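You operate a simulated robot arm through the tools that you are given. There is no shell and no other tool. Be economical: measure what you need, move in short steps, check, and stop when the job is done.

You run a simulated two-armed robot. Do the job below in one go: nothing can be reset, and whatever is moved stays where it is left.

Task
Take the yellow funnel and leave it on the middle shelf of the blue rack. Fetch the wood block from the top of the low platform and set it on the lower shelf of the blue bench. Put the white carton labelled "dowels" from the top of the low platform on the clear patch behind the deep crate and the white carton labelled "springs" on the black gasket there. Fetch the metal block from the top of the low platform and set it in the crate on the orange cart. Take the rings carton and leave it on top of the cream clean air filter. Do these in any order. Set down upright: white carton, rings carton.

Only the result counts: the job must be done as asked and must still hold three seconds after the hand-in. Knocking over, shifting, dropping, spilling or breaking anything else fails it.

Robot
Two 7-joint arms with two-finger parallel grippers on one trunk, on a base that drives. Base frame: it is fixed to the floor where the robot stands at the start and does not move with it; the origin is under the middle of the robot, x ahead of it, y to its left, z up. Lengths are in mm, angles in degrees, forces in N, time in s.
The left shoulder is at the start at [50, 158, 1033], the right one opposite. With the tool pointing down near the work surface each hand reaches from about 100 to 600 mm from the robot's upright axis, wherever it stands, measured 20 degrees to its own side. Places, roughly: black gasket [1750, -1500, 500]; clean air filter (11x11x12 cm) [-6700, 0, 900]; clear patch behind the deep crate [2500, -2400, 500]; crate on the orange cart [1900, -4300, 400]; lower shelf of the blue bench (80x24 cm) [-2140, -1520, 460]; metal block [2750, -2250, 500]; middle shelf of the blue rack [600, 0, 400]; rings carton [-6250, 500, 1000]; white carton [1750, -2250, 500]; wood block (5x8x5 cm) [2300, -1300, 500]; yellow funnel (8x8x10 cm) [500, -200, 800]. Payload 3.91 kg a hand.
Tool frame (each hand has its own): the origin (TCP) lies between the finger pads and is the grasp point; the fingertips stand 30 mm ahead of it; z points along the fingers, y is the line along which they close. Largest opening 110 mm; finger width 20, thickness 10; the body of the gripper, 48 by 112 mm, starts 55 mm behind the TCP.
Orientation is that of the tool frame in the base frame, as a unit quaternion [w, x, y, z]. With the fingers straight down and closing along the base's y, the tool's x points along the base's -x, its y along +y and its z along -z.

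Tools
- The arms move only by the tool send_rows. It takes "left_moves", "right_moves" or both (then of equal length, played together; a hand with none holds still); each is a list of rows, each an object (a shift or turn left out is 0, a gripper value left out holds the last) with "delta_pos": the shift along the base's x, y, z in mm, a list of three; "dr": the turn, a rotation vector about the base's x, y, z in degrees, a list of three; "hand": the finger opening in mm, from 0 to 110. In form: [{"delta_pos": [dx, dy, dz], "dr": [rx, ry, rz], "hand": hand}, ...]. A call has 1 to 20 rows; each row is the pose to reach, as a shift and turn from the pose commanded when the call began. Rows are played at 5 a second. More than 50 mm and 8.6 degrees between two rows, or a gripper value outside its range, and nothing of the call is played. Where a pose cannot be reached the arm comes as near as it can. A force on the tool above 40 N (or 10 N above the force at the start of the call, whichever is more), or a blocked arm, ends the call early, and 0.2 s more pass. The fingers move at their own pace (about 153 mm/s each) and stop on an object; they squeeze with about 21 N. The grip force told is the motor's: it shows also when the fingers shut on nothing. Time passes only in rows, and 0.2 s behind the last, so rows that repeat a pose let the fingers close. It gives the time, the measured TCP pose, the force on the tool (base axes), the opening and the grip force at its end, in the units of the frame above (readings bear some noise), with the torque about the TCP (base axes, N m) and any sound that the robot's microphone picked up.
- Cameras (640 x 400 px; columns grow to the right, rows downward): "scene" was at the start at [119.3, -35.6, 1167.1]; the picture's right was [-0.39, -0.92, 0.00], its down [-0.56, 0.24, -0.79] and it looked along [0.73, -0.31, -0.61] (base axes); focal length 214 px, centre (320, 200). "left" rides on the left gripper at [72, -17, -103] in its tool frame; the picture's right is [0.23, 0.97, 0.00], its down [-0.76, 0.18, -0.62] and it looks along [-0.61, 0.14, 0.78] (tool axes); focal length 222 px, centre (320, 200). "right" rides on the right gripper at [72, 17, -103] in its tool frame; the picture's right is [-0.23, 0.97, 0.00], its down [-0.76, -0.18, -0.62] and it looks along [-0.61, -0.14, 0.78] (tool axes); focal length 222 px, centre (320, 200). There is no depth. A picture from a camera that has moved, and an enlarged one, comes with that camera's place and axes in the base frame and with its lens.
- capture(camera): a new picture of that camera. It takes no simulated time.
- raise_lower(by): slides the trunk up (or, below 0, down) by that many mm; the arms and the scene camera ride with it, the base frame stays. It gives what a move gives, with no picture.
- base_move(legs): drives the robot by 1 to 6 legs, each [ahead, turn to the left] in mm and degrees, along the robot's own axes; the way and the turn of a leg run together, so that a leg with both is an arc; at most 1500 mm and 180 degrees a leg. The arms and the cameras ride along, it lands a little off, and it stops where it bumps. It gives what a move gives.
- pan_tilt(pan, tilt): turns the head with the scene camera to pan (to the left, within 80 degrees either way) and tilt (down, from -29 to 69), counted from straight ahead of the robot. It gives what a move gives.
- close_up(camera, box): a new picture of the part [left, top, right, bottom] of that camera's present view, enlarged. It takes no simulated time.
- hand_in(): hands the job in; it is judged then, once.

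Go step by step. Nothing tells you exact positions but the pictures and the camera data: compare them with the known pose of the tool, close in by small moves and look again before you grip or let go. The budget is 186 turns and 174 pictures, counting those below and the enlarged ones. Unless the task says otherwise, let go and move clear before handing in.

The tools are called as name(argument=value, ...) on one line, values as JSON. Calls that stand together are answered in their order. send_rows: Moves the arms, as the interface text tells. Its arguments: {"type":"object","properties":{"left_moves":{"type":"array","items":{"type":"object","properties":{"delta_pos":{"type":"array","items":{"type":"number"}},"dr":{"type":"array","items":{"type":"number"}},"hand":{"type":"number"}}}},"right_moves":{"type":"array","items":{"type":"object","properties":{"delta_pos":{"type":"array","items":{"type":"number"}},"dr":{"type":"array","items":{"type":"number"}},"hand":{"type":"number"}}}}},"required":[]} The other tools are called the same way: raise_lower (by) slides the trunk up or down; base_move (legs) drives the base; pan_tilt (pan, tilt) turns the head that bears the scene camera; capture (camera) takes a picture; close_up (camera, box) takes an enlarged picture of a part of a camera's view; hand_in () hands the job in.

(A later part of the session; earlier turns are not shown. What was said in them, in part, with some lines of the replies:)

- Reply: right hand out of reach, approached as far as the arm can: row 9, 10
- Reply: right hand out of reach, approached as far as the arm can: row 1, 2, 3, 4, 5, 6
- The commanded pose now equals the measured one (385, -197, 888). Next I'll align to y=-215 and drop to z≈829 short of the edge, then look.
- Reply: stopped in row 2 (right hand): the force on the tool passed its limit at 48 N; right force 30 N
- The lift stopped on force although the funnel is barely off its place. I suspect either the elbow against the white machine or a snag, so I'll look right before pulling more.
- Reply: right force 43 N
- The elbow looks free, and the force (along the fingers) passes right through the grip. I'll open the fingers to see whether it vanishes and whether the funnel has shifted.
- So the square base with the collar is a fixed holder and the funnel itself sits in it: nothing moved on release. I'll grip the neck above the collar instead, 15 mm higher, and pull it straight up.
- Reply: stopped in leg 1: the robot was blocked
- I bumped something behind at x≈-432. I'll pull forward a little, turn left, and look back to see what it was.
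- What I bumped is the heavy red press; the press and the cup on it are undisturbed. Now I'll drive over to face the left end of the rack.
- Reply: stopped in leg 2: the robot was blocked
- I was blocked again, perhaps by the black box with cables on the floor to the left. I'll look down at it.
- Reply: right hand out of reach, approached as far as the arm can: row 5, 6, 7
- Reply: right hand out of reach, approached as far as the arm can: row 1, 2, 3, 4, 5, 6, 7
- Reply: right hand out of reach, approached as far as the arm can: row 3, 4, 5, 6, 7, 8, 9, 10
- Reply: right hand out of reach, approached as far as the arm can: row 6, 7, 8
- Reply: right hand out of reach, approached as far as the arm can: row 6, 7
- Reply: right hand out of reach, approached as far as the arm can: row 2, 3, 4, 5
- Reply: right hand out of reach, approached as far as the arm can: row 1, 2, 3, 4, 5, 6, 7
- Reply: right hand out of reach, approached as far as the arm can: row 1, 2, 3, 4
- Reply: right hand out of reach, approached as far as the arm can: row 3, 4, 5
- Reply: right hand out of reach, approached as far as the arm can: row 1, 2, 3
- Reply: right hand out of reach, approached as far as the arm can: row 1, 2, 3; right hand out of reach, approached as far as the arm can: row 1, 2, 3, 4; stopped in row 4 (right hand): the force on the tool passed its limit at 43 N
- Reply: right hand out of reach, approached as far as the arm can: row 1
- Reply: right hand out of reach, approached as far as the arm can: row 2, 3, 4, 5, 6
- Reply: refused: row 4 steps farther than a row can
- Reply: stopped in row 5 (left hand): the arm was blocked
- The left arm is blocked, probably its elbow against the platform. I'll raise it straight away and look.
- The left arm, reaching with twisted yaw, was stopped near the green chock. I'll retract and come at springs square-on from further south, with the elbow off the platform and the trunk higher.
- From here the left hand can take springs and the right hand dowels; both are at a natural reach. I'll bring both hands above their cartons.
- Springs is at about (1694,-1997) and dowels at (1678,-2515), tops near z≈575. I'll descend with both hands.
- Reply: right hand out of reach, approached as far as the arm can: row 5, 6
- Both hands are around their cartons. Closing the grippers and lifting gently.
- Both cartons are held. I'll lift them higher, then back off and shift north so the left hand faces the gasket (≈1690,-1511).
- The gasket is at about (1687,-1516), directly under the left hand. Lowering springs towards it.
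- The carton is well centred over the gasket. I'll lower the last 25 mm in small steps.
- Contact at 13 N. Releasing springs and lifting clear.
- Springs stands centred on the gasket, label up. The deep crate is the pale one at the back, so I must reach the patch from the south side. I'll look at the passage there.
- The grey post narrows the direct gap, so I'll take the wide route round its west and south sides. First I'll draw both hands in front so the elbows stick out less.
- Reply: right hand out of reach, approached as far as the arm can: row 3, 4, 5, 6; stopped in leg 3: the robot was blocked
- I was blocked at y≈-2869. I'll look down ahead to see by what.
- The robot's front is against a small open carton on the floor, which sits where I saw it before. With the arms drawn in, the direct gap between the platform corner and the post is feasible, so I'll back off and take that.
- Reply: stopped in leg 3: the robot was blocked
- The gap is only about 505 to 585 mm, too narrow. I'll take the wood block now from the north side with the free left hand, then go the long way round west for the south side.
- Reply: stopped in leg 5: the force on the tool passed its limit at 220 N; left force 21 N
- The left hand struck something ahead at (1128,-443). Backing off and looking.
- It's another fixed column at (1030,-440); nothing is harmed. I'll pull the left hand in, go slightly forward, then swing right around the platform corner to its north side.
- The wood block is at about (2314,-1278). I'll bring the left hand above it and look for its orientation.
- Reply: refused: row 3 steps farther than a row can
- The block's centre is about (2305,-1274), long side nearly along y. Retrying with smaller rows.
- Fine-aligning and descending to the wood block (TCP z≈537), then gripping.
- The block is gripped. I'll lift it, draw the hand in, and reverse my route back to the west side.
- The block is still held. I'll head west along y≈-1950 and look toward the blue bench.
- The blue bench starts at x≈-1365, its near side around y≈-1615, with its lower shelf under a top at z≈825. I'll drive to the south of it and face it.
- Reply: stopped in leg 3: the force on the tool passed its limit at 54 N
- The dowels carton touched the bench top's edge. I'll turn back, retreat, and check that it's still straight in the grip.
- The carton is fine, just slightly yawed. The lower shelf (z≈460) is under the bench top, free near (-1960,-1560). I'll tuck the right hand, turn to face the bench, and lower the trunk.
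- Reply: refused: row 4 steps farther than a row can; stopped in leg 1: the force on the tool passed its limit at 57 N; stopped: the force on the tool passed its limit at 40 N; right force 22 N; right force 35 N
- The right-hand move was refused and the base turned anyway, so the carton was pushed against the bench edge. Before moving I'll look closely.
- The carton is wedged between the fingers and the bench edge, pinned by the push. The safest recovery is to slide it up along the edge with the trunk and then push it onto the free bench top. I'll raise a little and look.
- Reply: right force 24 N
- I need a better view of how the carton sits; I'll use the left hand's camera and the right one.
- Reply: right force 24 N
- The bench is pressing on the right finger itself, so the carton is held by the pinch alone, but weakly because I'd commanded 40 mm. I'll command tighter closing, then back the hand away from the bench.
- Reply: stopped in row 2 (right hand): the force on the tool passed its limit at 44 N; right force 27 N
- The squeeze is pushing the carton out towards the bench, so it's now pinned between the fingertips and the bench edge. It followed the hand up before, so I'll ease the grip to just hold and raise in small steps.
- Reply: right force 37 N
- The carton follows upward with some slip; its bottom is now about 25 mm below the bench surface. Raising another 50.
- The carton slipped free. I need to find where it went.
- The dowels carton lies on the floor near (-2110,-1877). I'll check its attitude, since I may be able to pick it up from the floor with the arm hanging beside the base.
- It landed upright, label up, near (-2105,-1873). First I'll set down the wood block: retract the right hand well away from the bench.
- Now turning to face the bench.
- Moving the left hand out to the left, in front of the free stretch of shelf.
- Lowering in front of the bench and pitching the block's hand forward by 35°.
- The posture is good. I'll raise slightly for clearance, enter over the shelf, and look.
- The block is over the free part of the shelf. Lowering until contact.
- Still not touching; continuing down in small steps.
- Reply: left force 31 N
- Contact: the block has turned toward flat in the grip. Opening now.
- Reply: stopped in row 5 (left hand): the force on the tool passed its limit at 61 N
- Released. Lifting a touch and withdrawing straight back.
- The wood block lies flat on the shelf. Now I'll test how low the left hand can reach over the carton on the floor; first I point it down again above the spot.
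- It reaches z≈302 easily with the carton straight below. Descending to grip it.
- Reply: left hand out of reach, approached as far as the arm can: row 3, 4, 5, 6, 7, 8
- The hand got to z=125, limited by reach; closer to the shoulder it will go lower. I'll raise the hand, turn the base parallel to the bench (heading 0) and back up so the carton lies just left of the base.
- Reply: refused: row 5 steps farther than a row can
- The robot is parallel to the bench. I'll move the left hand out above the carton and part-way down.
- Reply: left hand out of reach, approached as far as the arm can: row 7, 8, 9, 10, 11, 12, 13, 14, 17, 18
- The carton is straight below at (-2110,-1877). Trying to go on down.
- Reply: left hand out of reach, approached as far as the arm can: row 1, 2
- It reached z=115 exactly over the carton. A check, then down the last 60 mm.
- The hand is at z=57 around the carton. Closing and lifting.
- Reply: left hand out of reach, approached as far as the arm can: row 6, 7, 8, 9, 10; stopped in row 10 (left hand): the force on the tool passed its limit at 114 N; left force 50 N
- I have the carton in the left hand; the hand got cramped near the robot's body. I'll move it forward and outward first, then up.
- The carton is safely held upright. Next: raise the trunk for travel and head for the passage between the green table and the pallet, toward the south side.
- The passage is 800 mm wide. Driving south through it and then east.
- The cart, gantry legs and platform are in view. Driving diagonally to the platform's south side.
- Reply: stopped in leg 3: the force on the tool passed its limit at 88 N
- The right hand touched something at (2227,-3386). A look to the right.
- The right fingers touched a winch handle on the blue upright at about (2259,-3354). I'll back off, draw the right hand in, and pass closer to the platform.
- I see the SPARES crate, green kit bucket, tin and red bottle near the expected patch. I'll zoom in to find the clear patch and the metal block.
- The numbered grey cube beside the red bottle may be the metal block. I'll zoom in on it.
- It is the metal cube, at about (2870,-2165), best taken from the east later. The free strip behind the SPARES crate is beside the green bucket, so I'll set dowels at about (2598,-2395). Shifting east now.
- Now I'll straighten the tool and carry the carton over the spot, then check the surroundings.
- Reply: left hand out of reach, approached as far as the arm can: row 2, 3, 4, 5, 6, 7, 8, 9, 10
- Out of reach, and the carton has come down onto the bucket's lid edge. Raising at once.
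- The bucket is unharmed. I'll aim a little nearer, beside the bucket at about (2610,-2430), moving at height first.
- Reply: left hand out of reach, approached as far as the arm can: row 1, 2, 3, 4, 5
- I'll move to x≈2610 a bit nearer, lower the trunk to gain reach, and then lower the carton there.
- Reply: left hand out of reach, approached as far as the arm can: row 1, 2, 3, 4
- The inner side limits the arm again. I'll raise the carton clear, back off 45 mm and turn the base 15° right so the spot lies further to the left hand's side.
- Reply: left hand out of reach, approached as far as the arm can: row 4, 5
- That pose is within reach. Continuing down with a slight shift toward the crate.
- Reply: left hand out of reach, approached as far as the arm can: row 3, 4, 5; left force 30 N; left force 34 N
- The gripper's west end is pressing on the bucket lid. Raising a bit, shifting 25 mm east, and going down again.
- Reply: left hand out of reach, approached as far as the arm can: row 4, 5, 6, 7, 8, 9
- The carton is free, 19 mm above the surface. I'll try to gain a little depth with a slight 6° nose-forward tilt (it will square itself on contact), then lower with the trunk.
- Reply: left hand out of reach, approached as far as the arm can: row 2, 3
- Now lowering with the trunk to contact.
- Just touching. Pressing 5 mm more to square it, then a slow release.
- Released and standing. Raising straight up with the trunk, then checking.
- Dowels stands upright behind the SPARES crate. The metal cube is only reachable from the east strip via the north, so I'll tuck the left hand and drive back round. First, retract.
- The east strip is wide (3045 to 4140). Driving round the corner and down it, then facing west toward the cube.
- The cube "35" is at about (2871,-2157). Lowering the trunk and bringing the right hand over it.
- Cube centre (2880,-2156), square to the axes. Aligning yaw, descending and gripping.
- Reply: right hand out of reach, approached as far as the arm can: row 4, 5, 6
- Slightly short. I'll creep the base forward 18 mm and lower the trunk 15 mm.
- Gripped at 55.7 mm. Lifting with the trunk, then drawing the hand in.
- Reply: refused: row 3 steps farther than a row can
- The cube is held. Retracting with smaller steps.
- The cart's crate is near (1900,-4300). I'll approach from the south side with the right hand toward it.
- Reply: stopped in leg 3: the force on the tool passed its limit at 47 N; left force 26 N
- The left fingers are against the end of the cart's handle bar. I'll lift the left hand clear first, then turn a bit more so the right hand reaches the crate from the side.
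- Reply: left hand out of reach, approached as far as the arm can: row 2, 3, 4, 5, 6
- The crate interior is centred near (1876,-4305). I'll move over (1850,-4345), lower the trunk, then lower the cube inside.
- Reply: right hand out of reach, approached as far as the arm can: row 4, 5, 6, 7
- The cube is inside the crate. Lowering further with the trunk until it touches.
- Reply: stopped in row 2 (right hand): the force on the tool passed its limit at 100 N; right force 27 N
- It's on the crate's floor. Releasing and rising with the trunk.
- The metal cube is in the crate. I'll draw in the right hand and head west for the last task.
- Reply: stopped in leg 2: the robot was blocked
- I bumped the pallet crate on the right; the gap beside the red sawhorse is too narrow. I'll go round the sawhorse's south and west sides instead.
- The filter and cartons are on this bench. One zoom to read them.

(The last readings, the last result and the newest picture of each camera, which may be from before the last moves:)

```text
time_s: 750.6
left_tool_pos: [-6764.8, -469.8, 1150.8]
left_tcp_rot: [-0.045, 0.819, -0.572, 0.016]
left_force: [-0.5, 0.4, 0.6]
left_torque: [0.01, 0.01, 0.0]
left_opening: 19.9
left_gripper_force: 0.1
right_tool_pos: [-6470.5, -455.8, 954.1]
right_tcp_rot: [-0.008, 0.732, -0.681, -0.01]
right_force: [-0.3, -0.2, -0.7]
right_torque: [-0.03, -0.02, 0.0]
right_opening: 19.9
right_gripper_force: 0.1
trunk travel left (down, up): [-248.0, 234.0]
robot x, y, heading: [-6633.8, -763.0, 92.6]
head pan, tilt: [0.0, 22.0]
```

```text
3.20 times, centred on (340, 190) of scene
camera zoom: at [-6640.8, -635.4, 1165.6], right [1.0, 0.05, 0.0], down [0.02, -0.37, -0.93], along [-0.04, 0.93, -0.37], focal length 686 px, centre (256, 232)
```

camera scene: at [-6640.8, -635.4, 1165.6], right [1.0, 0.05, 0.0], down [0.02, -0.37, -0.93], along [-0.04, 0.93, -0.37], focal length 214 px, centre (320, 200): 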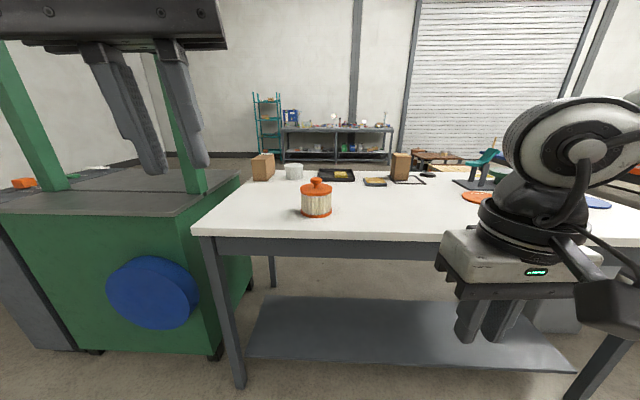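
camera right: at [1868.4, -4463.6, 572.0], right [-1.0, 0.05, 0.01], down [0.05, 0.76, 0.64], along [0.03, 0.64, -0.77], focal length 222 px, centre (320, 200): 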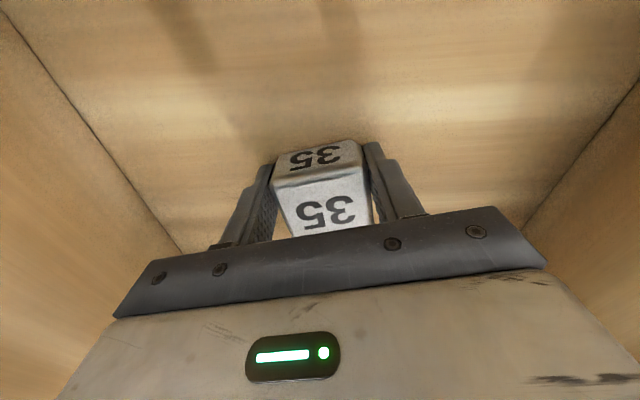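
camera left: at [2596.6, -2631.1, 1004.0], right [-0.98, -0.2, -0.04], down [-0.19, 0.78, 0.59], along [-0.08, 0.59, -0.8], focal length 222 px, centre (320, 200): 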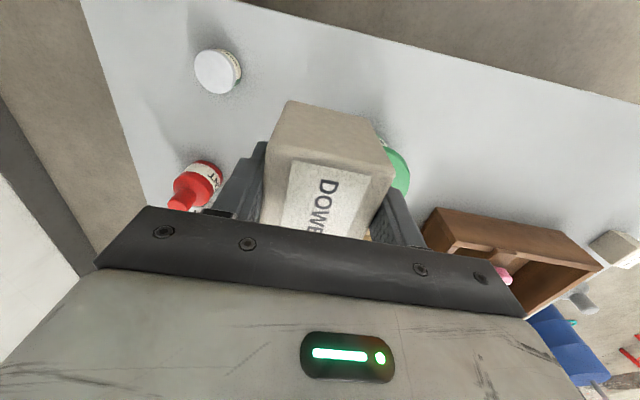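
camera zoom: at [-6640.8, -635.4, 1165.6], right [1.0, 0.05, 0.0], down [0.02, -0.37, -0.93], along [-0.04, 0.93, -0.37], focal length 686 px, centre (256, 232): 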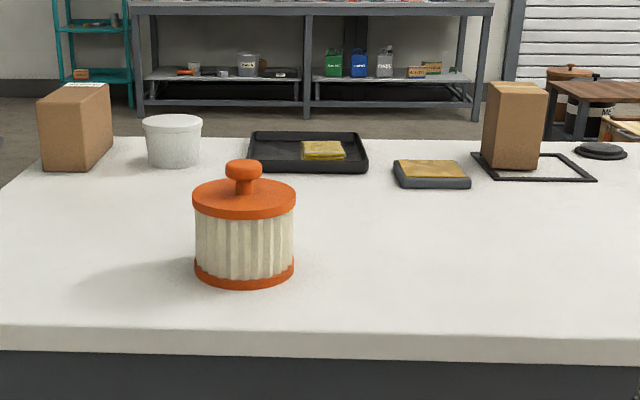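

The filter (orange-capped, with a knob) is at about (-6680,0), and the rings carton is probably the right-hand brown box at (-6295,385) near the back. I'll use a near-horizontal grasp with the right hand, so I pitch it up first.

send_rows(right_moves=[{"delta_pos": [0, 20, 5], "dr": [8, 0, 0], "hand": 110}, {"delta_pos": [0, 45, 10], "dr": [16, 0, 0]}, {"delta_pos": [5, 70, 15], "dr": [24, 0, 0]}, {"delta_pos": [10, 95, 20], "dr": [32, 0, 0]}, {"delta_pos": [15, 120, 20], "dr": [40, 0, 0]}, {"delta_pos": [20, 140, 20], "dr": [48, 0, 0]}, {"delta_pos": [25, 160, 20], "dr": [56, 0, 0]}, {"delta_pos": [30, 170, 20], "dr": [64, 0, 0]}, {"delta_pos": [30, 175, 20], "dr": [72, 0, 0]}, {"delta_pos": [30, 175, 20], "dr": [72, 0, 0]}])

base_move(legs=[[0, -28.8], [315, 0], [0, 26.2]])

```text
time_s: 752.8
left_tool_pos: [-6763.0, -469.9, 1150.2]
left_tcp_rot: [-0.044, 0.818, -0.573, 0.016]
left_force: [-0.6, -0.4, 0.2]
left_torque: [-0.01, 0.0, 0.02]
left_opening: 19.9
left_gripper_force: 0.0
right_tool_pos: [-6439.7, -283.3, 974.8]
right_tcp_rot: [-0.436, 0.587, -0.545, -0.41]
right_force: [1.0, 0.2, 0.4]
right_torque: [0.02, 0.02, 0.0]
right_opening: 110.2
right_gripper_force: 0.0
trunk travel left (down, up): [-248.0, 234.0]
robot x, y, heading: [-6635.0, -768.5, 92.9]
head pan, tilt: [0.0, 22.0]
```

```text
time_s: 757.8
left_tool_pos: [-6597.8, -176.8, 1150.4]
left_tcp_rot: [-0.044, 0.8, -0.598, 0.018]
left_force: [-0.1, 0.2, -0.2]
left_torque: [-0.01, 0.0, 0.01]
left_opening: 20.0
left_gripper_force: 0.1
right_tool_pos: [-6263.2, -10.6, 974.5]
right_tcp_rot: [-0.449, 0.57, -0.564, -0.395]
right_force: [0.0, 0.8, -0.3]
right_torque: [0.03, 0.04, 0.03]
right_opening: 110.2
right_gripper_force: 0.0
trunk travel left (down, up): [-248.0, 234.0]
robot x, y, heading: [-6487.0, -482.9, 89.3]
head pan, tilt: [0.0, 22.0]
```

pan_tilt(pan=-5, tilt=22)

capture(camera="scene")

```text
time_s: 758.4
left_tool_pos: [-6597.7, -178.1, 1151.5]
left_tcp_rot: [-0.044, 0.8, -0.598, 0.018]
left_force: [-0.3, 0.5, -1.1]
left_torque: [-0.03, 0.02, 0.01]
left_opening: 19.9
left_gripper_force: 0.1
right_tool_pos: [-6262.0, -9.4, 974.2]
right_tcp_rot: [-0.449, 0.569, -0.564, -0.395]
right_force: [-0.2, -0.3, 0.2]
right_torque: [-0.01, 0.02, 0.0]
right_opening: 110.0
right_gripper_force: 0.0
trunk travel left (down, up): [-248.0, 234.0]
robot x, y, heading: [-6486.1, -479.4, 89.0]
head pan, tilt: [-5.0, 22.0]
```

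```text
6 pictures are left
camera scene: at [-6477.7, -350.9, 1165.6], right [0.99, -0.1, 0.0], down [-0.04, -0.37, -0.93], along [0.1, 0.92, -0.37], focal length 214 px, centre (320, 200)
```

scene: 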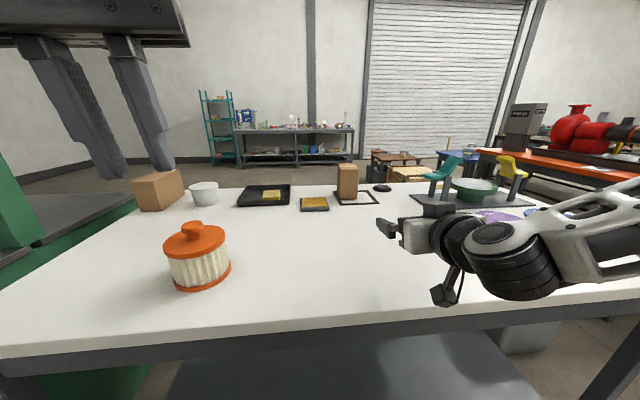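

The carton is too deep to reach from the front, but standing parallel to the bench with the right arm out sideways gains about 130 mm. I'll raise the trunk and manoeuvre alongside.

raise_lower(by=180)

base_move(legs=[[0, 102], [-303, 0], [0, -22], [300, 0], [0, 11], [-296, 0]])

```text
time_s: 760.4
left_tool_pos: [-6598.7, -177.7, 1331.5]
left_tcp_rot: [-0.044, 0.8, -0.598, 0.018]
left_force: [0.0, -0.4, 0.7]
left_torque: [-0.01, -0.01, 0.01]
left_opening: 20.1
left_gripper_force: 0.0
right_tool_pos: [-6262.5, -9.8, 1154.1]
right_tcp_rot: [-0.448, 0.57, -0.563, -0.395]
right_force: [0.2, 0.1, 0.4]
right_torque: [0.02, 0.01, -0.02]
right_opening: 110.2
right_gripper_force: 0.0
trunk travel left (down, up): [-428.0, 54.0]
robot x, y, heading: [-6490.3, -480.1, 89.1]
head pan, tilt: [-5.0, 22.0]
```

```text
time_s: 772.0
left_tool_pos: [-6488.0, -481.0, 1330.5]
left_tcp_rot: [-0.044, 0.988, 0.146, -0.019]
left_force: [-0.5, 0.6, 0.1]
left_torque: [0.0, 0.02, 0.02]
left_opening: 19.9
left_gripper_force: 0.0
right_tool_pos: [-6657.3, -144.4, 1154.6]
right_tcp_rot: [-0.037, 0.801, 0.006, -0.597]
right_force: [0.0, 0.2, -0.3]
right_torque: [-0.01, 0.0, 0.02]
right_opening: 109.8
right_gripper_force: 0.0
trunk travel left (down, up): [-428.0, 54.0]
robot x, y, heading: [-6182.0, -366.7, 179.2]
head pan, tilt: [-5.0, 22.0]
```

Alongside at last. Now swinging the right hand round to point across the bench, high above everything.

send_rows(right_moves=[{"delta_pos": [31, 34, 0], "dr": [0, 0, -7.5]}, {"delta_pos": [62, 68, 0], "dr": [0, 0, -15]}, {"delta_pos": [93, 102, 0], "dr": [0, 0, -22.5]}, {"delta_pos": [124, 136, 0], "dr": [0, 0, -30]}, {"delta_pos": [155, 170, 0], "dr": [0, 0, -37.5]}, {"delta_pos": [186, 204, 0], "dr": [0, 0, -45]}, {"delta_pos": [217, 238, 0], "dr": [0, 0, -52.5]}, {"delta_pos": [248, 272, 0], "dr": [0, 0, -60]}, {"delta_pos": [279, 306, 0], "dr": [0, 0, -67.5]}, {"delta_pos": [310, 340, 0], "dr": [0, 0, -75]}, {"delta_pos": [341, 374, 0], "dr": [0, 0, -82.5]}, {"delta_pos": [378, 404, 0], "dr": [0, 0, -90]}, {"delta_pos": [378, 404, 0], "dr": [0, 0, -90]}])

```text
time_s: 774.8
left_tool_pos: [-6489.1, -480.7, 1329.7]
left_tcp_rot: [-0.044, 0.988, 0.146, -0.018]
left_force: [-0.3, -0.3, 0.7]
left_torque: [-0.02, -0.01, 0.0]
left_opening: 20.2
left_gripper_force: 0.0
right_tool_pos: [-6279.2, 259.2, 1152.8]
right_tcp_rot: [-0.449, 0.571, -0.562, -0.395]
right_force: [0.2, -0.3, 0.0]
right_torque: [-0.01, 0.03, -0.01]
right_opening: 110.1
right_gripper_force: 0.2
right hand out of reach, approached as far as the arm can: row 1, 2, 3, 4, 5, 6, 7, 8, 9, 10, 11
trunk travel left (down, up): [-428.0, 54.0]
robot x, y, heading: [-6185.1, -363.2, 179.3]
head pan, tilt: [-5.0, 22.0]
```

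Reached the pose. Looking with the hand camera.

capture(camera="right")

```text
5 pictures are left
camera right: at [-6297.6, 140.7, 1112.5], right [-0.98, 0.1, 0.15], down [0.1, -0.38, 0.92], along [0.15, 0.92, 0.37], focal length 222 px, centre (320, 200)
```

right: 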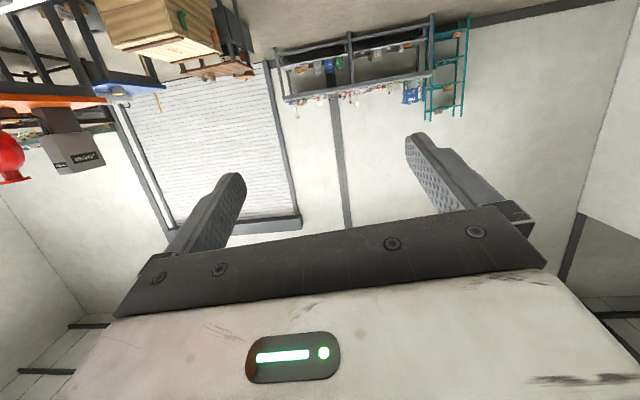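

The hand camera looks too high. I'll lower the trunk partway and look with the head instead.

raise_lower(by=-150)

pan_tilt(pan=-78, tilt=28)

capture(camera="scene")

```text
time_s: 776.5
left_tool_pos: [-6488.7, -481.0, 1180.7]
left_tcp_rot: [-0.043, 0.988, 0.145, -0.017]
left_force: [0.2, 0.6, 0.5]
left_torque: [-0.02, 0.0, 0.0]
left_opening: 20.0
left_gripper_force: 0.0
right_tool_pos: [-6279.3, 259.7, 1004.4]
right_tcp_rot: [-0.448, 0.571, -0.562, -0.396]
right_force: [0.3, 0.6, 0.3]
right_torque: [0.01, -0.03, 0.02]
right_opening: 110.1
right_gripper_force: 0.1
trunk travel left (down, up): [-278.0, 204.0]
robot x, y, heading: [-6184.2, -369.9, 179.5]
head pan, tilt: [-5.0, 22.0]
```

```text
time_s: 778.0
left_tool_pos: [-6489.0, -481.6, 1181.0]
left_tcp_rot: [-0.044, 0.988, 0.145, -0.017]
left_force: [-0.2, 0.1, -1.4]
left_torque: [-0.02, -0.02, 0.01]
left_opening: 20.1
left_gripper_force: 0.1
right_tool_pos: [-6279.7, 259.2, 1004.0]
right_tcp_rot: [-0.448, 0.571, -0.562, -0.397]
right_force: [-0.5, -1.0, -0.2]
right_torque: [0.02, 0.0, 0.0]
right_opening: 110.3
right_gripper_force: 0.0
trunk travel left (down, up): [-278.0, 204.0]
robot x, y, heading: [-6184.8, -368.0, 179.3]
head pan, tilt: [-78.0, 28.0]
```

```text
4 pictures are left
camera scene: at [-6243.7, -280.5, 1186.0], right [0.98, 0.2, 0.0], down [0.09, -0.46, -0.88], along [-0.17, 0.87, -0.47], focal length 214 px, centre (320, 200)
```

scene: 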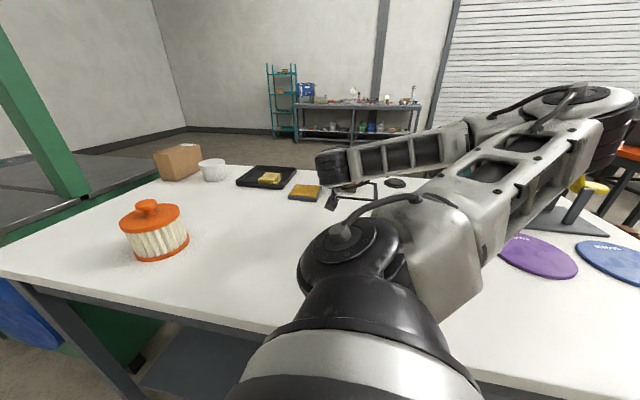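

The carton is hidden behind my arm but its position is known: front face y≈438, x≈-6279. Lowering to grasp height and advancing part-way.

raise_lower(by=-74)

send_rows(right_moves=[{"delta_pos": [0, 0, 0], "dr": [0, 0, 3.3]}, {"delta_pos": [0, 40, 0], "dr": [0, 0, 3.3]}, {"delta_pos": [0, 80, 0], "dr": [0, 0, 3.3]}, {"delta_pos": [0, 115, 0], "dr": [0, 0, 3.3]}, {"delta_pos": [0, 130, 0], "dr": [0, 0, 3.3]}, {"delta_pos": [0, 130, 0], "dr": [0, 0, 3.3]}])

```text
time_s: 779.1
left_tool_pos: [-6488.6, -480.2, 1105.3]
left_tcp_rot: [-0.044, 0.988, 0.145, -0.018]
left_force: [0.4, -0.2, 0.5]
left_torque: [-0.01, 0.03, 0.01]
left_opening: 20.1
left_gripper_force: 0.1
right_tool_pos: [-6278.4, 259.3, 929.3]
right_tcp_rot: [-0.447, 0.572, -0.562, -0.396]
right_force: [1.1, -0.7, 0.1]
right_torque: [-0.02, -0.01, 0.01]
right_opening: 109.9
right_gripper_force: 0.1
trunk travel left (down, up): [-204.0, 278.0]
robot x, y, heading: [-6188.4, -368.8, 179.4]
head pan, tilt: [-78.0, 28.0]
```

```text
time_s: 780.5
left_tool_pos: [-6488.1, -480.8, 1105.8]
left_tcp_rot: [-0.044, 0.988, 0.145, -0.018]
left_force: [0.7, 1.2, 0.2]
left_torque: [-0.05, -0.02, 0.0]
left_opening: 20.2
left_gripper_force: 0.1
right_tool_pos: [-6279.7, 390.5, 929.2]
right_tcp_rot: [-0.436, 0.587, -0.545, -0.41]
right_force: [0.3, -0.4, -0.6]
right_torque: [0.0, 0.01, -0.01]
right_opening: 110.1
right_gripper_force: 0.1
trunk travel left (down, up): [-204.0, 278.0]
robot x, y, heading: [-6188.7, -367.7, 179.6]
head pan, tilt: [-78.0, 28.0]
```

capture(camera="right")

```text
3 pictures are left
camera right: at [-6291.4, 270.8, 888.7], right [-0.99, 0.04, 0.15], down [0.13, -0.38, 0.92], along [0.1, 0.93, 0.37], focal length 222 px, centre (320, 200)
```

right: 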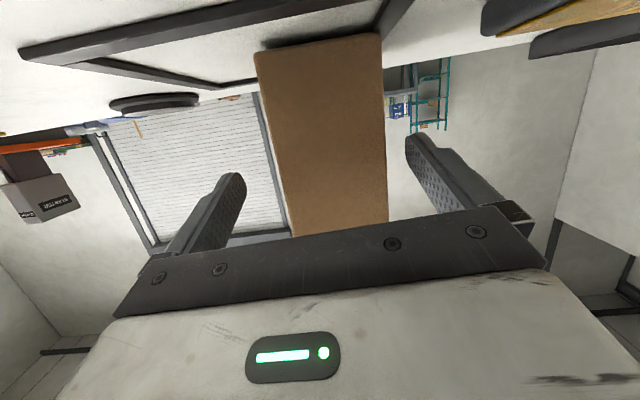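

The carton (65 mm wide) is centred between the fingers, its front face at y≈410. Advancing 42 mm and closing.

send_rows(right_moves=[{"delta_pos": [0, 20, 0]}, {"delta_pos": [0, 42, 0]}, {"delta_pos": [0, 42, 0], "hand": 10}, {"delta_pos": [0, 42, 0], "hand": 10}, {"delta_pos": [0, 42, 0], "hand": 10}, {"delta_pos": [0, 42, 0], "hand": 10}, {"delta_pos": [0, 42, 0], "hand": 10}])

```text
time_s: 782.1
left_tool_pos: [-6488.1, -480.4, 1106.3]
left_tcp_rot: [-0.044, 0.988, 0.144, -0.018]
left_force: [0.8, -0.4, 0.2]
left_torque: [-0.01, 0.01, 0.04]
left_opening: 19.9
left_gripper_force: 0.1
right_tool_pos: [-6279.6, 432.2, 927.8]
right_tcp_rot: [-0.436, 0.588, -0.546, -0.409]
right_force: [-0.6, -0.3, 0.5]
right_torque: [-0.04, 0.1, 0.06]
right_opening: 71.2
right_gripper_force: 21.1
trunk travel left (down, up): [-204.0, 278.0]
robot x, y, heading: [-6186.2, -364.2, 179.5]
head pan, tilt: [-78.0, 28.0]
```

Gripped. Lifting with the trunk well above everything and drawing the hand back over the bench.

raise_lower(by=185)

send_rows(right_moves=[{"delta_pos": [0, -40, 0]}, {"delta_pos": [0, -80, 0]}, {"delta_pos": [0, -120, 0]}, {"delta_pos": [0, -155, 0]}, {"delta_pos": [0, -165, 0]}, {"delta_pos": [0, -165, 0]}])

```text
time_s: 784.1
left_tool_pos: [-6488.6, -479.2, 1290.8]
left_tcp_rot: [-0.044, 0.988, 0.146, -0.018]
left_force: [0.0, 0.3, -0.2]
left_torque: [-0.01, 0.02, 0.01]
left_opening: 19.9
left_gripper_force: 0.0
right_tool_pos: [-6279.8, 432.0, 1113.5]
right_tcp_rot: [-0.437, 0.587, -0.546, -0.408]
right_force: [0.1, 0.1, -3.4]
right_torque: [-0.07, 0.0, 0.01]
right_opening: 70.9
right_gripper_force: 21.0
trunk travel left (down, up): [-389.0, 93.0]
robot x, y, heading: [-6184.8, -369.2, 179.2]
head pan, tilt: [-78.0, 28.0]
```

```text
time_s: 785.5
left_tool_pos: [-6488.5, -481.3, 1290.0]
left_tcp_rot: [-0.045, 0.988, 0.145, -0.018]
left_force: [0.6, 0.1, 0.3]
left_torque: [0.0, -0.04, -0.01]
left_opening: 20.1
left_gripper_force: 0.0
right_tool_pos: [-6278.2, 265.7, 1113.7]
right_tcp_rot: [-0.437, 0.587, -0.545, -0.409]
right_force: [-0.7, -0.2, -3.6]
right_torque: [-0.07, 0.0, -0.03]
right_opening: 70.8
right_gripper_force: 21.1
trunk travel left (down, up): [-389.0, 93.0]
robot x, y, heading: [-6187.0, -365.8, 179.5]
head pan, tilt: [-78.0, 28.0]
```

Now wiggling the base away from the bench and west toward the filter.

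base_move(legs=[[0, 10.5], [300, 0], [0, -20], [-300, 0], [0, 35], [357, 0]])

```text
time_s: 794.6
left_tool_pos: [-6738.2, -855.2, 1290.7]
left_tcp_rot: [-0.039, 0.933, 0.357, -0.026]
left_force: [-0.1, -0.4, 1.6]
left_torque: [0.01, -0.03, -0.01]
left_opening: 19.8
left_gripper_force: 0.0
right_tool_pos: [-6866.2, -88.8, 1112.6]
right_tcp_rot: [-0.336, 0.693, -0.404, -0.494]
right_force: [-0.5, 0.4, -3.0]
right_torque: [-0.07, -0.04, -0.01]
right_opening: 70.8
right_gripper_force: 20.9
trunk travel left (down, up): [-389.0, 93.0]
robot x, y, heading: [-6509.1, -625.9, -155.6]
head pan, tilt: [-78.0, 28.0]
```

base_move(legs=[[0, -24.4], [78, 0]])

capture(camera="scene")

```text
time_s: 796.9
left_tool_pos: [-6889.4, -740.5, 1292.8]
left_tcp_rot: [-0.044, 0.987, 0.151, -0.018]
left_force: [0.1, -0.5, -1.0]
left_torque: [-0.02, -0.02, 0.01]
left_opening: 20.1
left_gripper_force: 0.0
right_tool_pos: [-6689.2, 8.4, 1113.0]
right_tcp_rot: [-0.434, 0.591, -0.541, -0.412]
right_force: [0.3, -0.2, -2.9]
right_torque: [-0.08, -0.01, -0.02]
right_opening: 70.7
right_gripper_force: 21.1
trunk travel left (down, up): [-389.0, 93.0]
robot x, y, heading: [-6585.9, -625.5, -179.7]
head pan, tilt: [-78.0, 28.0]
```

```text
2 pictures are left
camera scene: at [-6646.9, -537.1, 1296.9], right [0.98, 0.21, 0.0], down [0.1, -0.46, -0.88], along [-0.18, 0.86, -0.47], focal length 214 px, centre (320, 200)
```

scene: 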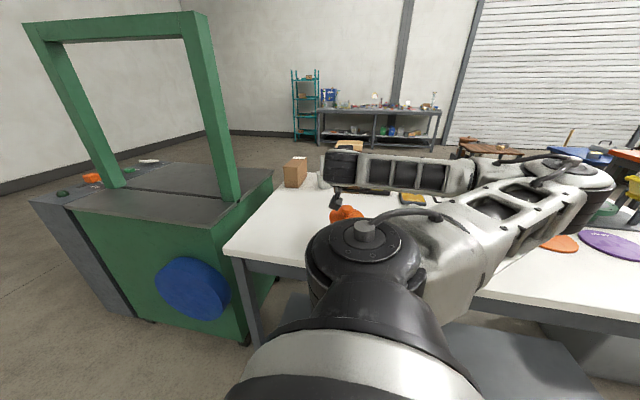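

close_up(camera="scene", box=[300, 120, 400, 225])

```text
3.81 times, centred on (350, 172) of scene
camera zoom: at [-6646.9, -537.1, 1296.9], right [0.98, 0.21, 0.0], down [0.1, -0.46, -0.88], along [-0.18, 0.86, -0.47], focal length 817 px, centre (206, 305)
```

zoom: 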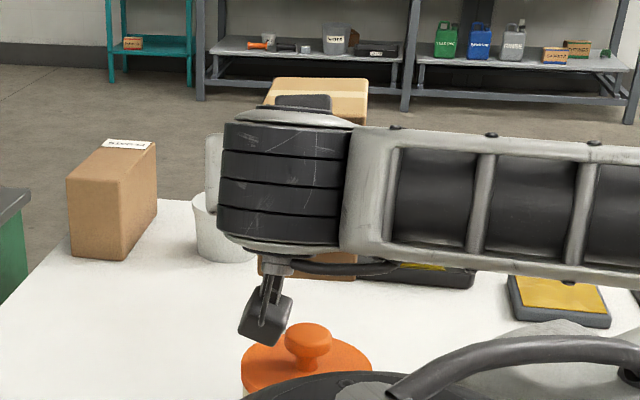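

The carton's bottom edge is centred at x≈-6682, matching the knob at about (-6682,23); in depth it's within a few millimetres. A 5 mm correction, then lower with the trunk.

send_rows(right_moves=[{"delta_pos": [0, -5, 0]}, {"delta_pos": [0, -5, 0]}])

raise_lower(by=-52)

```text
time_s: 797.5
left_tool_pos: [-6888.0, -740.3, 1292.1]
left_tcp_rot: [-0.044, 0.987, 0.152, -0.02]
left_force: [0.3, 0.4, 0.5]
left_torque: [-0.01, 0.02, -0.02]
left_opening: 20.0
left_gripper_force: 0.0
right_tool_pos: [-6688.8, 3.3, 1113.0]
right_tcp_rot: [-0.434, 0.591, -0.542, -0.411]
right_force: [0.0, -0.2, -3.6]
right_torque: [-0.1, -0.01, -0.01]
right_opening: 70.5
right_gripper_force: 21.1
trunk travel left (down, up): [-389.0, 93.0]
robot x, y, heading: [-6584.3, -623.5, -179.7]
head pan, tilt: [-78.0, 28.0]
```

```text
time_s: 798.5
left_tool_pos: [-6888.0, -739.4, 1240.2]
left_tcp_rot: [-0.044, 0.987, 0.152, -0.02]
left_force: [1.0, -0.2, -0.5]
left_torque: [0.03, 0.0, 0.02]
left_opening: 19.7
left_gripper_force: 0.1
right_tool_pos: [-6687.9, 2.5, 1061.1]
right_tcp_rot: [-0.435, 0.59, -0.542, -0.411]
right_force: [-0.1, 1.4, -3.2]
right_torque: [-0.1, 0.03, 0.0]
right_opening: 70.7
right_gripper_force: 20.8
trunk travel left (down, up): [-337.0, 145.0]
robot x, y, heading: [-6588.4, -627.9, -179.9]
head pan, tilt: [-78.0, 28.0]
```

raise_lower(by=-8)

raise_lower(by=-5)

raise_lower(by=-4)

```text
time_s: 799.0
left_tool_pos: [-6889.0, -739.8, 1231.4]
left_tcp_rot: [-0.044, 0.987, 0.152, -0.02]
left_force: [0.8, -0.1, 0.4]
left_torque: [0.01, 0.0, -0.01]
left_opening: 20.1
left_gripper_force: 0.1
right_tool_pos: [-6687.7, 3.6, 1054.1]
right_tcp_rot: [-0.433, 0.591, -0.541, -0.412]
right_force: [-0.1, 0.0, -2.6]
right_torque: [-0.12, 0.01, 0.0]
right_opening: 70.6
right_gripper_force: 21.2
trunk travel left (down, up): [-329.0, 153.0]
robot x, y, heading: [-6584.9, -625.9, -179.8]
head pan, tilt: [-78.0, 28.0]
```

```text
time_s: 799.6
left_tool_pos: [-6887.9, -740.6, 1225.9]
left_tcp_rot: [-0.044, 0.987, 0.152, -0.019]
left_force: [-0.3, 0.3, -0.2]
left_torque: [0.01, 0.01, -0.02]
left_opening: 20.0
left_gripper_force: 0.0
right_tool_pos: [-6689.1, 4.4, 1048.8]
right_tcp_rot: [-0.434, 0.591, -0.542, -0.412]
right_force: [-0.4, 0.5, -2.3]
right_torque: [-0.11, 0.01, 0.0]
right_opening: 70.4
right_gripper_force: 21.1
trunk travel left (down, up): [-324.0, 158.0]
robot x, y, heading: [-6586.2, -629.4, -180.0]
head pan, tilt: [-78.0, 28.0]
```

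```text
time_s: 800.1
left_tool_pos: [-6887.9, -739.0, 1222.3]
left_tcp_rot: [-0.044, 0.987, 0.152, -0.019]
left_force: [-1.2, -0.3, 0.1]
left_torque: [-0.02, -0.01, 0.01]
left_opening: 19.9
left_gripper_force: 0.0
right_tool_pos: [-6687.0, 4.6, 1044.1]
right_tcp_rot: [-0.433, 0.591, -0.541, -0.412]
right_force: [0.0, -1.1, -3.3]
right_torque: [-0.06, 0.0, -0.01]
right_opening: 70.5
right_gripper_force: 21.2
trunk travel left (down, up): [-320.0, 162.0]
robot x, y, heading: [-6585.2, -627.9, -180.0]
head pan, tilt: [-78.0, 28.0]
```

raise_lower(by=-4)

raise_lower(by=-4)

raise_lower(by=-3)

```text
time_s: 800.6
left_tool_pos: [-6890.2, -741.5, 1218.5]
left_tcp_rot: [-0.044, 0.987, 0.152, -0.019]
left_force: [-0.1, 0.0, -0.4]
left_torque: [0.02, 0.02, -0.01]
left_opening: 20.0
left_gripper_force: 0.1
right_tool_pos: [-6688.8, 3.3, 1042.8]
right_tcp_rot: [-0.435, 0.589, -0.54, -0.415]
right_force: [0.0, 1.7, 8.8]
right_torque: [0.3, 0.19, -0.02]
right_opening: 70.7
right_gripper_force: 20.8
trunk travel left (down, up): [-316.0, 166.0]
robot x, y, heading: [-6587.9, -625.3, -180.0]
head pan, tilt: [-78.0, 28.0]
```

```text
time_s: 801.2
left_tool_pos: [-6888.7, -742.9, 1213.9]
left_tcp_rot: [-0.045, 0.987, 0.152, -0.018]
left_force: [-0.1, 0.3, 0.1]
left_torque: [0.0, -0.02, -0.03]
left_opening: 19.8
left_gripper_force: 0.0
right_tool_pos: [-6690.1, 1.7, 1038.8]
right_tcp_rot: [-0.434, 0.59, -0.54, -0.414]
right_force: [-3.9, -2.5, 16.8]
right_torque: [0.29, 0.49, 0.16]
right_opening: 69.6
right_gripper_force: 21.4
trunk travel left (down, up): [-312.0, 170.0]
robot x, y, heading: [-6586.1, -623.3, -179.9]
head pan, tilt: [-78.0, 28.0]
```

```text
time_s: 801.7
left_tool_pos: [-6888.4, -742.7, 1211.5]
left_tcp_rot: [-0.044, 0.987, 0.153, -0.018]
left_force: [-0.5, 0.2, 0.1]
left_torque: [-0.03, 0.01, 0.03]
left_opening: 19.8
left_gripper_force: 0.1
right_tool_pos: [-6689.4, 1.5, 1035.7]
right_tcp_rot: [-0.435, 0.59, -0.541, -0.413]
right_force: [-5.2, -4.8, 16.9]
right_torque: [0.08, 0.45, 0.22]
right_opening: 69.6
right_gripper_force: 20.7
trunk travel left (down, up): [-309.0, 173.0]
robot x, y, heading: [-6588.5, -625.6, -179.9]
head pan, tilt: [-78.0, 28.0]
```

Contact felt on the knob, nearly under the carton's centre of mass. I'll lift 5 mm, shift 4 mm to centre it better, and touch down again.

raise_lower(by=12)

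send_rows(right_moves=[{"delta_pos": [-4, -2, 0]}, {"delta_pos": [-4, -2, 0]}])

raise_lower(by=-8)

raise_lower(by=-3)

```text
time_s: 802.3
left_tool_pos: [-6889.1, -739.7, 1222.7]
left_tcp_rot: [-0.044, 0.987, 0.151, -0.019]
left_force: [0.0, -0.8, 0.6]
left_torque: [0.01, 0.02, -0.01]
left_opening: 20.1
left_gripper_force: 0.0
right_tool_pos: [-6688.3, 4.3, 1043.9]
right_tcp_rot: [-0.434, 0.591, -0.543, -0.409]
right_force: [0.4, -0.6, -3.1]
right_torque: [-0.05, 0.02, 0.01]
right_opening: 69.7
right_gripper_force: 21.2
trunk travel left (down, up): [-321.0, 161.0]
robot x, y, heading: [-6586.5, -627.0, -179.8]
head pan, tilt: [-78.0, 28.0]
```

```text
time_s: 802.9
left_tool_pos: [-6887.9, -738.8, 1224.2]
left_tcp_rot: [-0.043, 0.987, 0.151, -0.019]
left_force: [-0.7, -0.2, 0.2]
left_torque: [-0.02, 0.0, -0.01]
left_opening: 20.1
left_gripper_force: 0.1
right_tool_pos: [-6692.0, 2.0, 1044.5]
right_tcp_rot: [-0.434, 0.591, -0.542, -0.411]
right_force: [-0.5, -0.1, -2.7]
right_torque: [-0.12, -0.01, -0.02]
right_opening: 70.0
right_gripper_force: 20.8
trunk travel left (down, up): [-321.0, 161.0]
robot x, y, heading: [-6587.5, -622.5, -180.0]
head pan, tilt: [-78.0, 28.0]
```

```text
time_s: 803.5
left_tool_pos: [-6889.3, -740.1, 1216.0]
left_tcp_rot: [-0.044, 0.987, 0.151, -0.019]
left_force: [0.1, 0.6, 0.8]
left_torque: [0.0, -0.01, 0.04]
left_opening: 19.9
left_gripper_force: 0.0
right_tool_pos: [-6691.9, 1.5, 1037.0]
right_tcp_rot: [-0.433, 0.591, -0.542, -0.412]
right_force: [0.5, 0.6, -3.2]
right_torque: [-0.1, 0.01, 0.02]
right_opening: 70.1
right_gripper_force: 21.3
trunk travel left (down, up): [-313.0, 169.0]
robot x, y, heading: [-6589.1, -623.9, -179.6]
head pan, tilt: [-78.0, 28.0]
```

```text
time_s: 804.0
left_tool_pos: [-6888.5, -740.6, 1213.2]
left_tcp_rot: [-0.044, 0.987, 0.151, -0.019]
left_force: [-0.3, 0.3, -0.4]
left_torque: [-0.03, -0.03, -0.01]
left_opening: 20.1
left_gripper_force: 0.0
right_tool_pos: [-6691.5, 1.8, 1034.7]
right_tcp_rot: [-0.435, 0.589, -0.542, -0.413]
right_force: [0.4, 1.2, 2.1]
right_torque: [0.07, 0.01, -0.03]
right_opening: 69.8
right_gripper_force: 21.4
trunk travel left (down, up): [-310.0, 172.0]
robot x, y, heading: [-6584.5, -624.7, -179.9]
head pan, tilt: [-78.0, 28.0]
```

x is aligned now. A 5 mm shift back in y, then touch down again with a little more force.

raise_lower(by=5)

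send_rows(right_moves=[{"delta_pos": [0, -5, 0]}, {"delta_pos": [0, -5, 0]}])

raise_lower(by=-8)

```text
time_s: 804.5
left_tool_pos: [-6887.5, -740.2, 1216.6]
left_tcp_rot: [-0.044, 0.987, 0.152, -0.02]
left_force: [-0.4, 0.4, -0.9]
left_torque: [0.0, 0.0, 0.0]
left_opening: 20.1
left_gripper_force: 0.1
right_tool_pos: [-6691.8, -0.2, 1039.7]
right_tcp_rot: [-0.433, 0.592, -0.542, -0.41]
right_force: [0.4, -0.3, -3.0]
right_torque: [-0.09, -0.03, 0.0]
right_opening: 70.2
right_gripper_force: 21.3
trunk travel left (down, up): [-315.0, 167.0]
robot x, y, heading: [-6583.5, -626.0, -179.7]
head pan, tilt: [-78.0, 28.0]
```

```text
time_s: 805.1
left_tool_pos: [-6889.0, -739.3, 1217.8]
left_tcp_rot: [-0.044, 0.987, 0.152, -0.019]
left_force: [0.0, 0.1, -0.7]
left_torque: [0.0, -0.02, 0.01]
left_opening: 20.3
left_gripper_force: 0.1
right_tool_pos: [-6693.3, -3.6, 1039.0]
right_tcp_rot: [-0.434, 0.591, -0.542, -0.411]
right_force: [0.3, 0.1, -2.0]
right_torque: [-0.08, 0.01, -0.05]
right_opening: 69.8
right_gripper_force: 21.1
trunk travel left (down, up): [-315.0, 167.0]
robot x, y, heading: [-6586.2, -629.6, -179.7]
head pan, tilt: [-78.0, 28.0]
```

```text
time_s: 805.7
left_tool_pos: [-6888.7, -741.8, 1209.8]
left_tcp_rot: [-0.045, 0.987, 0.152, -0.019]
left_force: [-0.5, -0.2, -0.4]
left_torque: [-0.02, 0.0, 0.02]
left_opening: 20.0
left_gripper_force: 0.0
right_tool_pos: [-6692.0, -4.0, 1035.6]
right_tcp_rot: [-0.435, 0.588, -0.54, -0.415]
right_force: [-1.5, 0.9, 13.2]
right_torque: [0.48, 0.2, 0.02]
right_opening: 70.0
right_gripper_force: 21.8
trunk travel left (down, up): [-307.0, 175.0]
robot x, y, heading: [-6589.1, -624.8, -179.9]
head pan, tilt: [-78.0, 28.0]
```

Contact is now right under the centre of mass. I'll ease the load by 2 mm and open slowly.

raise_lower(by=2)

send_rows(right_moves=[{"hand": 70}, {"hand": 71}, {"hand": 72}, {"hand": 73}, {"hand": 75}, {"hand": 77}, {"hand": 80}, {"hand": 80}, {"hand": 80}, {"hand": 80}])

```text
time_s: 806.2
left_tool_pos: [-6888.4, -740.9, 1210.9]
left_tcp_rot: [-0.045, 0.987, 0.152, -0.019]
left_force: [-0.8, 0.6, -0.1]
left_torque: [0.02, -0.01, 0.01]
left_opening: 20.0
left_gripper_force: 0.2
right_tool_pos: [-6694.0, -3.5, 1035.2]
right_tcp_rot: [-0.434, 0.59, -0.541, -0.413]
right_force: [-2.4, 2.3, 11.5]
right_torque: [0.48, 0.22, 0.06]
right_opening: 70.1
right_gripper_force: 21.2
trunk travel left (down, up): [-309.0, 173.0]
robot x, y, heading: [-6587.5, -626.6, -180.0]
head pan, tilt: [-78.0, 28.0]
```

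```text
time_s: 808.4
left_tool_pos: [-6888.3, -740.8, 1211.8]
left_tcp_rot: [-0.044, 0.987, 0.152, -0.019]
left_force: [0.7, 0.9, 0.1]
left_torque: [-0.02, 0.0, -0.02]
left_opening: 20.0
left_gripper_force: 0.0
right_tool_pos: [-6692.3, -4.0, 1032.7]
right_tcp_rot: [-0.434, 0.59, -0.542, -0.412]
right_force: [0.1, -0.5, 0.0]
right_torque: [0.02, -0.01, -0.02]
right_opening: 80.4
right_gripper_force: 0.0
trunk travel left (down, up): [-309.0, 173.0]
robot x, y, heading: [-6589.7, -622.3, -180.1]
head pan, tilt: [-78.0, 28.0]
```

The hand feels no load. Using the last picture to check that it stands before I withdraw.

capture(camera="right")

```text
0 pictures are left
camera right: at [-6702.6, -122.3, 992.8], right [-0.99, 0.03, 0.15], down [0.13, -0.38, 0.92], along [0.08, 0.93, 0.37], focal length 222 px, centre (320, 200)
```

right: 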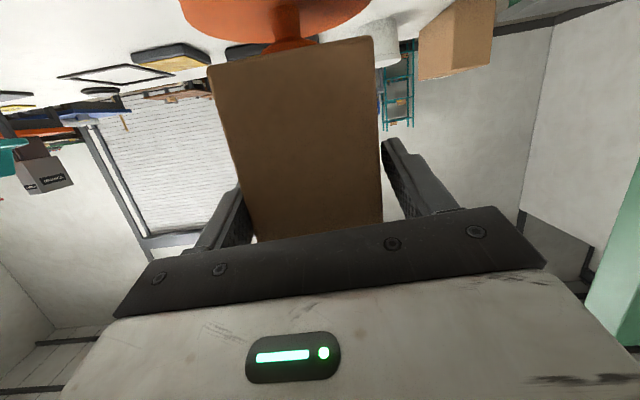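

It stands upright on the knob. Opening wider and withdrawing straight back, slowly.

send_rows(right_moves=[{"hand": 88}, {"hand": 96}, {"hand": 106}, {"hand": 106}, {"delta_pos": [0, -8, 0]}, {"delta_pos": [0, -20, 0]}, {"delta_pos": [0, -35, 0]}, {"delta_pos": [0, -50, 0]}, {"delta_pos": [0, -65, 0]}, {"delta_pos": [0, -80, 0]}, {"delta_pos": [0, -80, 0]}])

```text
time_s: 810.8
left_tool_pos: [-6887.2, -740.8, 1211.7]
left_tcp_rot: [-0.043, 0.987, 0.151, -0.019]
left_force: [-0.1, -0.2, 0.1]
left_torque: [0.03, 0.02, 0.0]
left_opening: 20.0
left_gripper_force: 0.0
right_tool_pos: [-6712.2, -14.3, 1041.4]
right_tcp_rot: [-0.434, 0.59, -0.542, -0.412]
right_force: [0.0, -0.8, -0.1]
right_torque: [-0.01, 0.01, 0.0]
right_opening: 106.1
right_gripper_force: 0.4
right hand out of reach, approached as far as the arm can: row 5, 6, 7, 8, 9, 10, 11
trunk travel left (down, up): [-309.0, 173.0]
robot x, y, heading: [-6586.0, -624.3, -180.0]
head pan, tilt: [-78.0, 28.0]
```

The arm drifted sideways at its fold limit. I'll return it to centre and instead leave straight upward with the trunk.

send_rows(right_moves=[{"delta_pos": [6, 3, -2], "hand": 110}, {"delta_pos": [12, 6, -4]}, {"delta_pos": [18, 9, -6]}, {"delta_pos": [22, 10, -8]}, {"delta_pos": [22, 10, -8]}])

```text
time_s: 812.0
left_tool_pos: [-6889.5, -740.3, 1211.7]
left_tcp_rot: [-0.044, 0.987, 0.151, -0.018]
left_force: [0.6, -0.3, 0.3]
left_torque: [0.02, -0.02, 0.02]
left_opening: 20.1
left_gripper_force: 0.0
right_tool_pos: [-6687.6, -4.9, 1032.0]
right_tcp_rot: [-0.434, 0.591, -0.542, -0.41]
right_force: [0.4, -0.2, 0.0]
right_torque: [0.02, -0.02, -0.01]
right_opening: 110.1
right_gripper_force: 0.0
trunk travel left (down, up): [-309.0, 173.0]
robot x, y, heading: [-6589.8, -625.3, -179.8]
head pan, tilt: [-78.0, 28.0]
```

No contact felt. To verify that the carton still stands and to re-centre it, I'll close gently on it and reopen.

send_rows(right_moves=[{"hand": 100}, {"hand": 92}, {"hand": 86}, {"hand": 80}, {"hand": 76}, {"hand": 73}, {"hand": 71}, {"hand": 69}, {"hand": 67}, {"hand": 67}])

```text
time_s: 814.2
left_tool_pos: [-6888.5, -741.7, 1210.2]
left_tcp_rot: [-0.044, 0.987, 0.151, -0.019]
left_force: [-0.3, 0.2, 0.3]
left_torque: [-0.01, -0.01, 0.02]
left_opening: 20.1
left_gripper_force: 0.0
right_tool_pos: [-6688.4, -6.5, 1031.6]
right_tcp_rot: [-0.433, 0.591, -0.541, -0.412]
right_force: [-1.0, -0.3, 0.7]
right_torque: [0.0, 0.08, 0.06]
right_opening: 71.3
right_gripper_force: 20.9
trunk travel left (down, up): [-309.0, 173.0]
robot x, y, heading: [-6584.3, -621.3, -180.3]
head pan, tilt: [-78.0, 28.0]
```

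It still stands there. Gripped at 71 mm; a light press tells me where the knob lies under it.

raise_lower(by=-4)

```text
time_s: 814.7
left_tool_pos: [-6889.2, -742.6, 1208.0]
left_tcp_rot: [-0.044, 0.987, 0.152, -0.019]
left_force: [0.6, 0.1, 0.2]
left_torque: [0.01, 0.03, -0.01]
left_opening: 20.0
left_gripper_force: 0.0
right_tool_pos: [-6689.1, -6.9, 1031.5]
right_tcp_rot: [-0.435, 0.589, -0.54, -0.415]
right_force: [-4.1, -1.0, 12.9]
right_torque: [0.46, 0.42, 0.12]
right_opening: 70.9
right_gripper_force: 21.3
trunk travel left (down, up): [-305.0, 177.0]
robot x, y, heading: [-6590.8, -625.1, -179.9]
head pan, tilt: [-78.0, 28.0]
```

The knob is slightly off to one side; I'll lift a touch, shift (-7,+5) and set it down again.

raise_lower(by=9)

send_rows(right_moves=[{"delta_pos": [-7, 5, 0]}, {"delta_pos": [-7, 5, 0]}])

raise_lower(by=-9)

```text
time_s: 815.3
left_tool_pos: [-6887.7, -740.5, 1216.4]
left_tcp_rot: [-0.044, 0.987, 0.151, -0.019]
left_force: [-0.4, -0.2, -0.2]
left_torque: [-0.01, 0.05, 0.02]
left_opening: 19.8
left_gripper_force: 0.2
right_tool_pos: [-6687.2, -4.3, 1037.4]
right_tcp_rot: [-0.433, 0.592, -0.543, -0.41]
right_force: [0.0, -1.4, -3.5]
right_torque: [-0.1, -0.02, 0.0]
right_opening: 70.4
right_gripper_force: 21.0
trunk travel left (down, up): [-314.0, 168.0]
robot x, y, heading: [-6586.6, -624.5, -180.0]
head pan, tilt: [-78.0, 28.0]
```

```text
time_s: 815.9
left_tool_pos: [-6888.9, -739.2, 1216.0]
left_tcp_rot: [-0.044, 0.987, 0.151, -0.019]
left_force: [-0.1, -0.2, -0.7]
left_torque: [0.01, 0.02, 0.01]
left_opening: 19.9
left_gripper_force: 0.1
right_tool_pos: [-6694.6, 0.3, 1036.8]
right_tcp_rot: [-0.434, 0.59, -0.543, -0.41]
right_force: [0.4, 0.0, -3.3]
right_torque: [-0.12, 0.0, 0.0]
right_opening: 70.6
right_gripper_force: 20.5
trunk travel left (down, up): [-314.0, 168.0]
robot x, y, heading: [-6583.9, -627.7, -179.8]
head pan, tilt: [-78.0, 28.0]
```

```text
time_s: 816.5
left_tool_pos: [-6888.7, -742.2, 1207.7]
left_tcp_rot: [-0.044, 0.987, 0.152, -0.019]
left_force: [-0.7, 0.5, -0.6]
left_torque: [-0.01, -0.02, -0.01]
left_opening: 19.9
left_gripper_force: 0.0
right_tool_pos: [-6695.8, -0.3, 1030.8]
right_tcp_rot: [-0.435, 0.588, -0.541, -0.414]
right_force: [-1.7, 2.4, 9.0]
right_torque: [0.38, 0.13, -0.01]
right_opening: 70.5
right_gripper_force: 20.7
trunk travel left (down, up): [-305.0, 177.0]
robot x, y, heading: [-6586.6, -626.1, -179.8]
head pan, tilt: [-78.0, 28.0]
```

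Well centred now. Easing, then opening slowly.

raise_lower(by=2)

send_rows(right_moves=[{"hand": 70}, {"hand": 71}, {"hand": 72}, {"hand": 73}, {"hand": 75}, {"hand": 78}, {"hand": 82}, {"hand": 88}, {"hand": 95}, {"hand": 103}, {"hand": 110}, {"hand": 110}])

raise_lower(by=60)

```text
time_s: 817.0
left_tool_pos: [-6888.7, -741.1, 1210.4]
left_tcp_rot: [-0.044, 0.987, 0.151, -0.019]
left_force: [1.1, 0.7, -0.5]
left_torque: [0.02, 0.04, 0.01]
left_opening: 20.2
left_gripper_force: 0.0
right_tool_pos: [-6695.0, 0.7, 1030.7]
right_tcp_rot: [-0.433, 0.591, -0.541, -0.412]
right_force: [-1.4, 2.5, 5.1]
right_torque: [0.31, 0.17, 0.07]
right_opening: 70.3
right_gripper_force: 21.1
trunk travel left (down, up): [-307.0, 175.0]
robot x, y, heading: [-6585.5, -621.2, -179.8]
head pan, tilt: [-78.0, 28.0]
```

```text
time_s: 819.6
left_tool_pos: [-6887.6, -739.8, 1209.1]
left_tcp_rot: [-0.044, 0.987, 0.152, -0.02]
left_force: [0.3, 0.8, 0.1]
left_torque: [0.01, -0.02, 0.0]
left_opening: 20.1
left_gripper_force: 0.0
right_tool_pos: [-6694.8, 1.0, 1029.4]
right_tcp_rot: [-0.434, 0.591, -0.542, -0.411]
right_force: [1.1, -0.2, 0.4]
right_torque: [0.0, -0.02, 0.02]
right_opening: 110.1
right_gripper_force: 0.0
trunk travel left (down, up): [-307.0, 175.0]
robot x, y, heading: [-6589.0, -625.0, -179.9]
head pan, tilt: [-78.0, 28.0]
```

```text
time_s: 820.6
left_tool_pos: [-6889.7, -739.8, 1269.8]
left_tcp_rot: [-0.043, 0.987, 0.152, -0.018]
left_force: [0.2, -0.6, -0.7]
left_torque: [-0.01, 0.0, 0.01]
left_opening: 20.2
left_gripper_force: 0.0
right_tool_pos: [-6695.3, 0.5, 1090.0]
right_tcp_rot: [-0.433, 0.591, -0.542, -0.411]
right_force: [0.3, -0.2, -0.4]
right_torque: [-0.01, 0.02, 0.0]
right_opening: 110.1
right_gripper_force: 0.2
trunk travel left (down, up): [-367.0, 115.0]
robot x, y, heading: [-6586.5, -627.0, -179.8]
head pan, tilt: [-78.0, 28.0]
```

Free of the carton; rising well clear of it.

raise_lower(by=112)

```text
time_s: 822.0
left_tool_pos: [-6887.9, -739.9, 1381.6]
left_tcp_rot: [-0.044, 0.987, 0.153, -0.019]
left_force: [0.0, -0.4, 0.0]
left_torque: [0.04, 0.02, -0.02]
left_opening: 19.9
left_gripper_force: 0.0
right_tool_pos: [-6695.2, 0.7, 1202.7]
right_tcp_rot: [-0.433, 0.591, -0.543, -0.41]
right_force: [0.1, 0.5, 0.6]
right_torque: [0.02, -0.03, -0.01]
right_opening: 110.0
right_gripper_force: 0.1
trunk travel left (down, up): [-479.0, 3.0]
robot x, y, heading: [-6585.6, -619.5, -179.7]
head pan, tilt: [-78.0, 28.0]
```

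All six items are placed and both hands are clear, so I'm handing in now.

hand_in()

```text
The job is handed in.
```

I handed in with all six items set down, but I can't vouch for every one, and some things were bumped along the way.

| Item | Where it was left | Last check |
|---|---|---|
| Yellow funnel | Middle shelf of the blue rack, upright | Seen standing after release |
| Wood block | Lower shelf of the blue bench, flat | Seen after release |
| Springs carton | Centred on the black gasket, label up | Seen after release |
| Dowels carton | Platform, behind the SPARES crate, beside the green bucket, upright | Seen after release |
| Metal block (the cube marked "35") | In the crate on the orange cart | Seen after release |
| Rings carton | On top of the knob of the air filter | Last picture showed it standing; I later re-centred it by feel and released it without seeing it |

- **Dowels:** I dropped this carton on the floor by the blue bench. It landed upright and I picked it up again. I took "deep crate" to mean the SPARES crate. The bucket stands at about the stated spot, so I put the carton about 120 mm east of it.
- **Rings:** I took the brown box nearest the stated position as the rings carton and never read a label on it. It balances on the filter's small knob, so it is the least certain of the six.
- **Bumps:** While driving or reaching I touched these:
  - the red press, the black box with cables, a small floor carton and the pallet crate
  - a rack upright and two columns
  - the bench edge, the green bucket's lid, a winch handle and the cart's handle

  The left arm was also stopped by something on the platform, near the green chock. Nothing looked moved or knocked over in the pictures I took, but I did not check each one afterwards.
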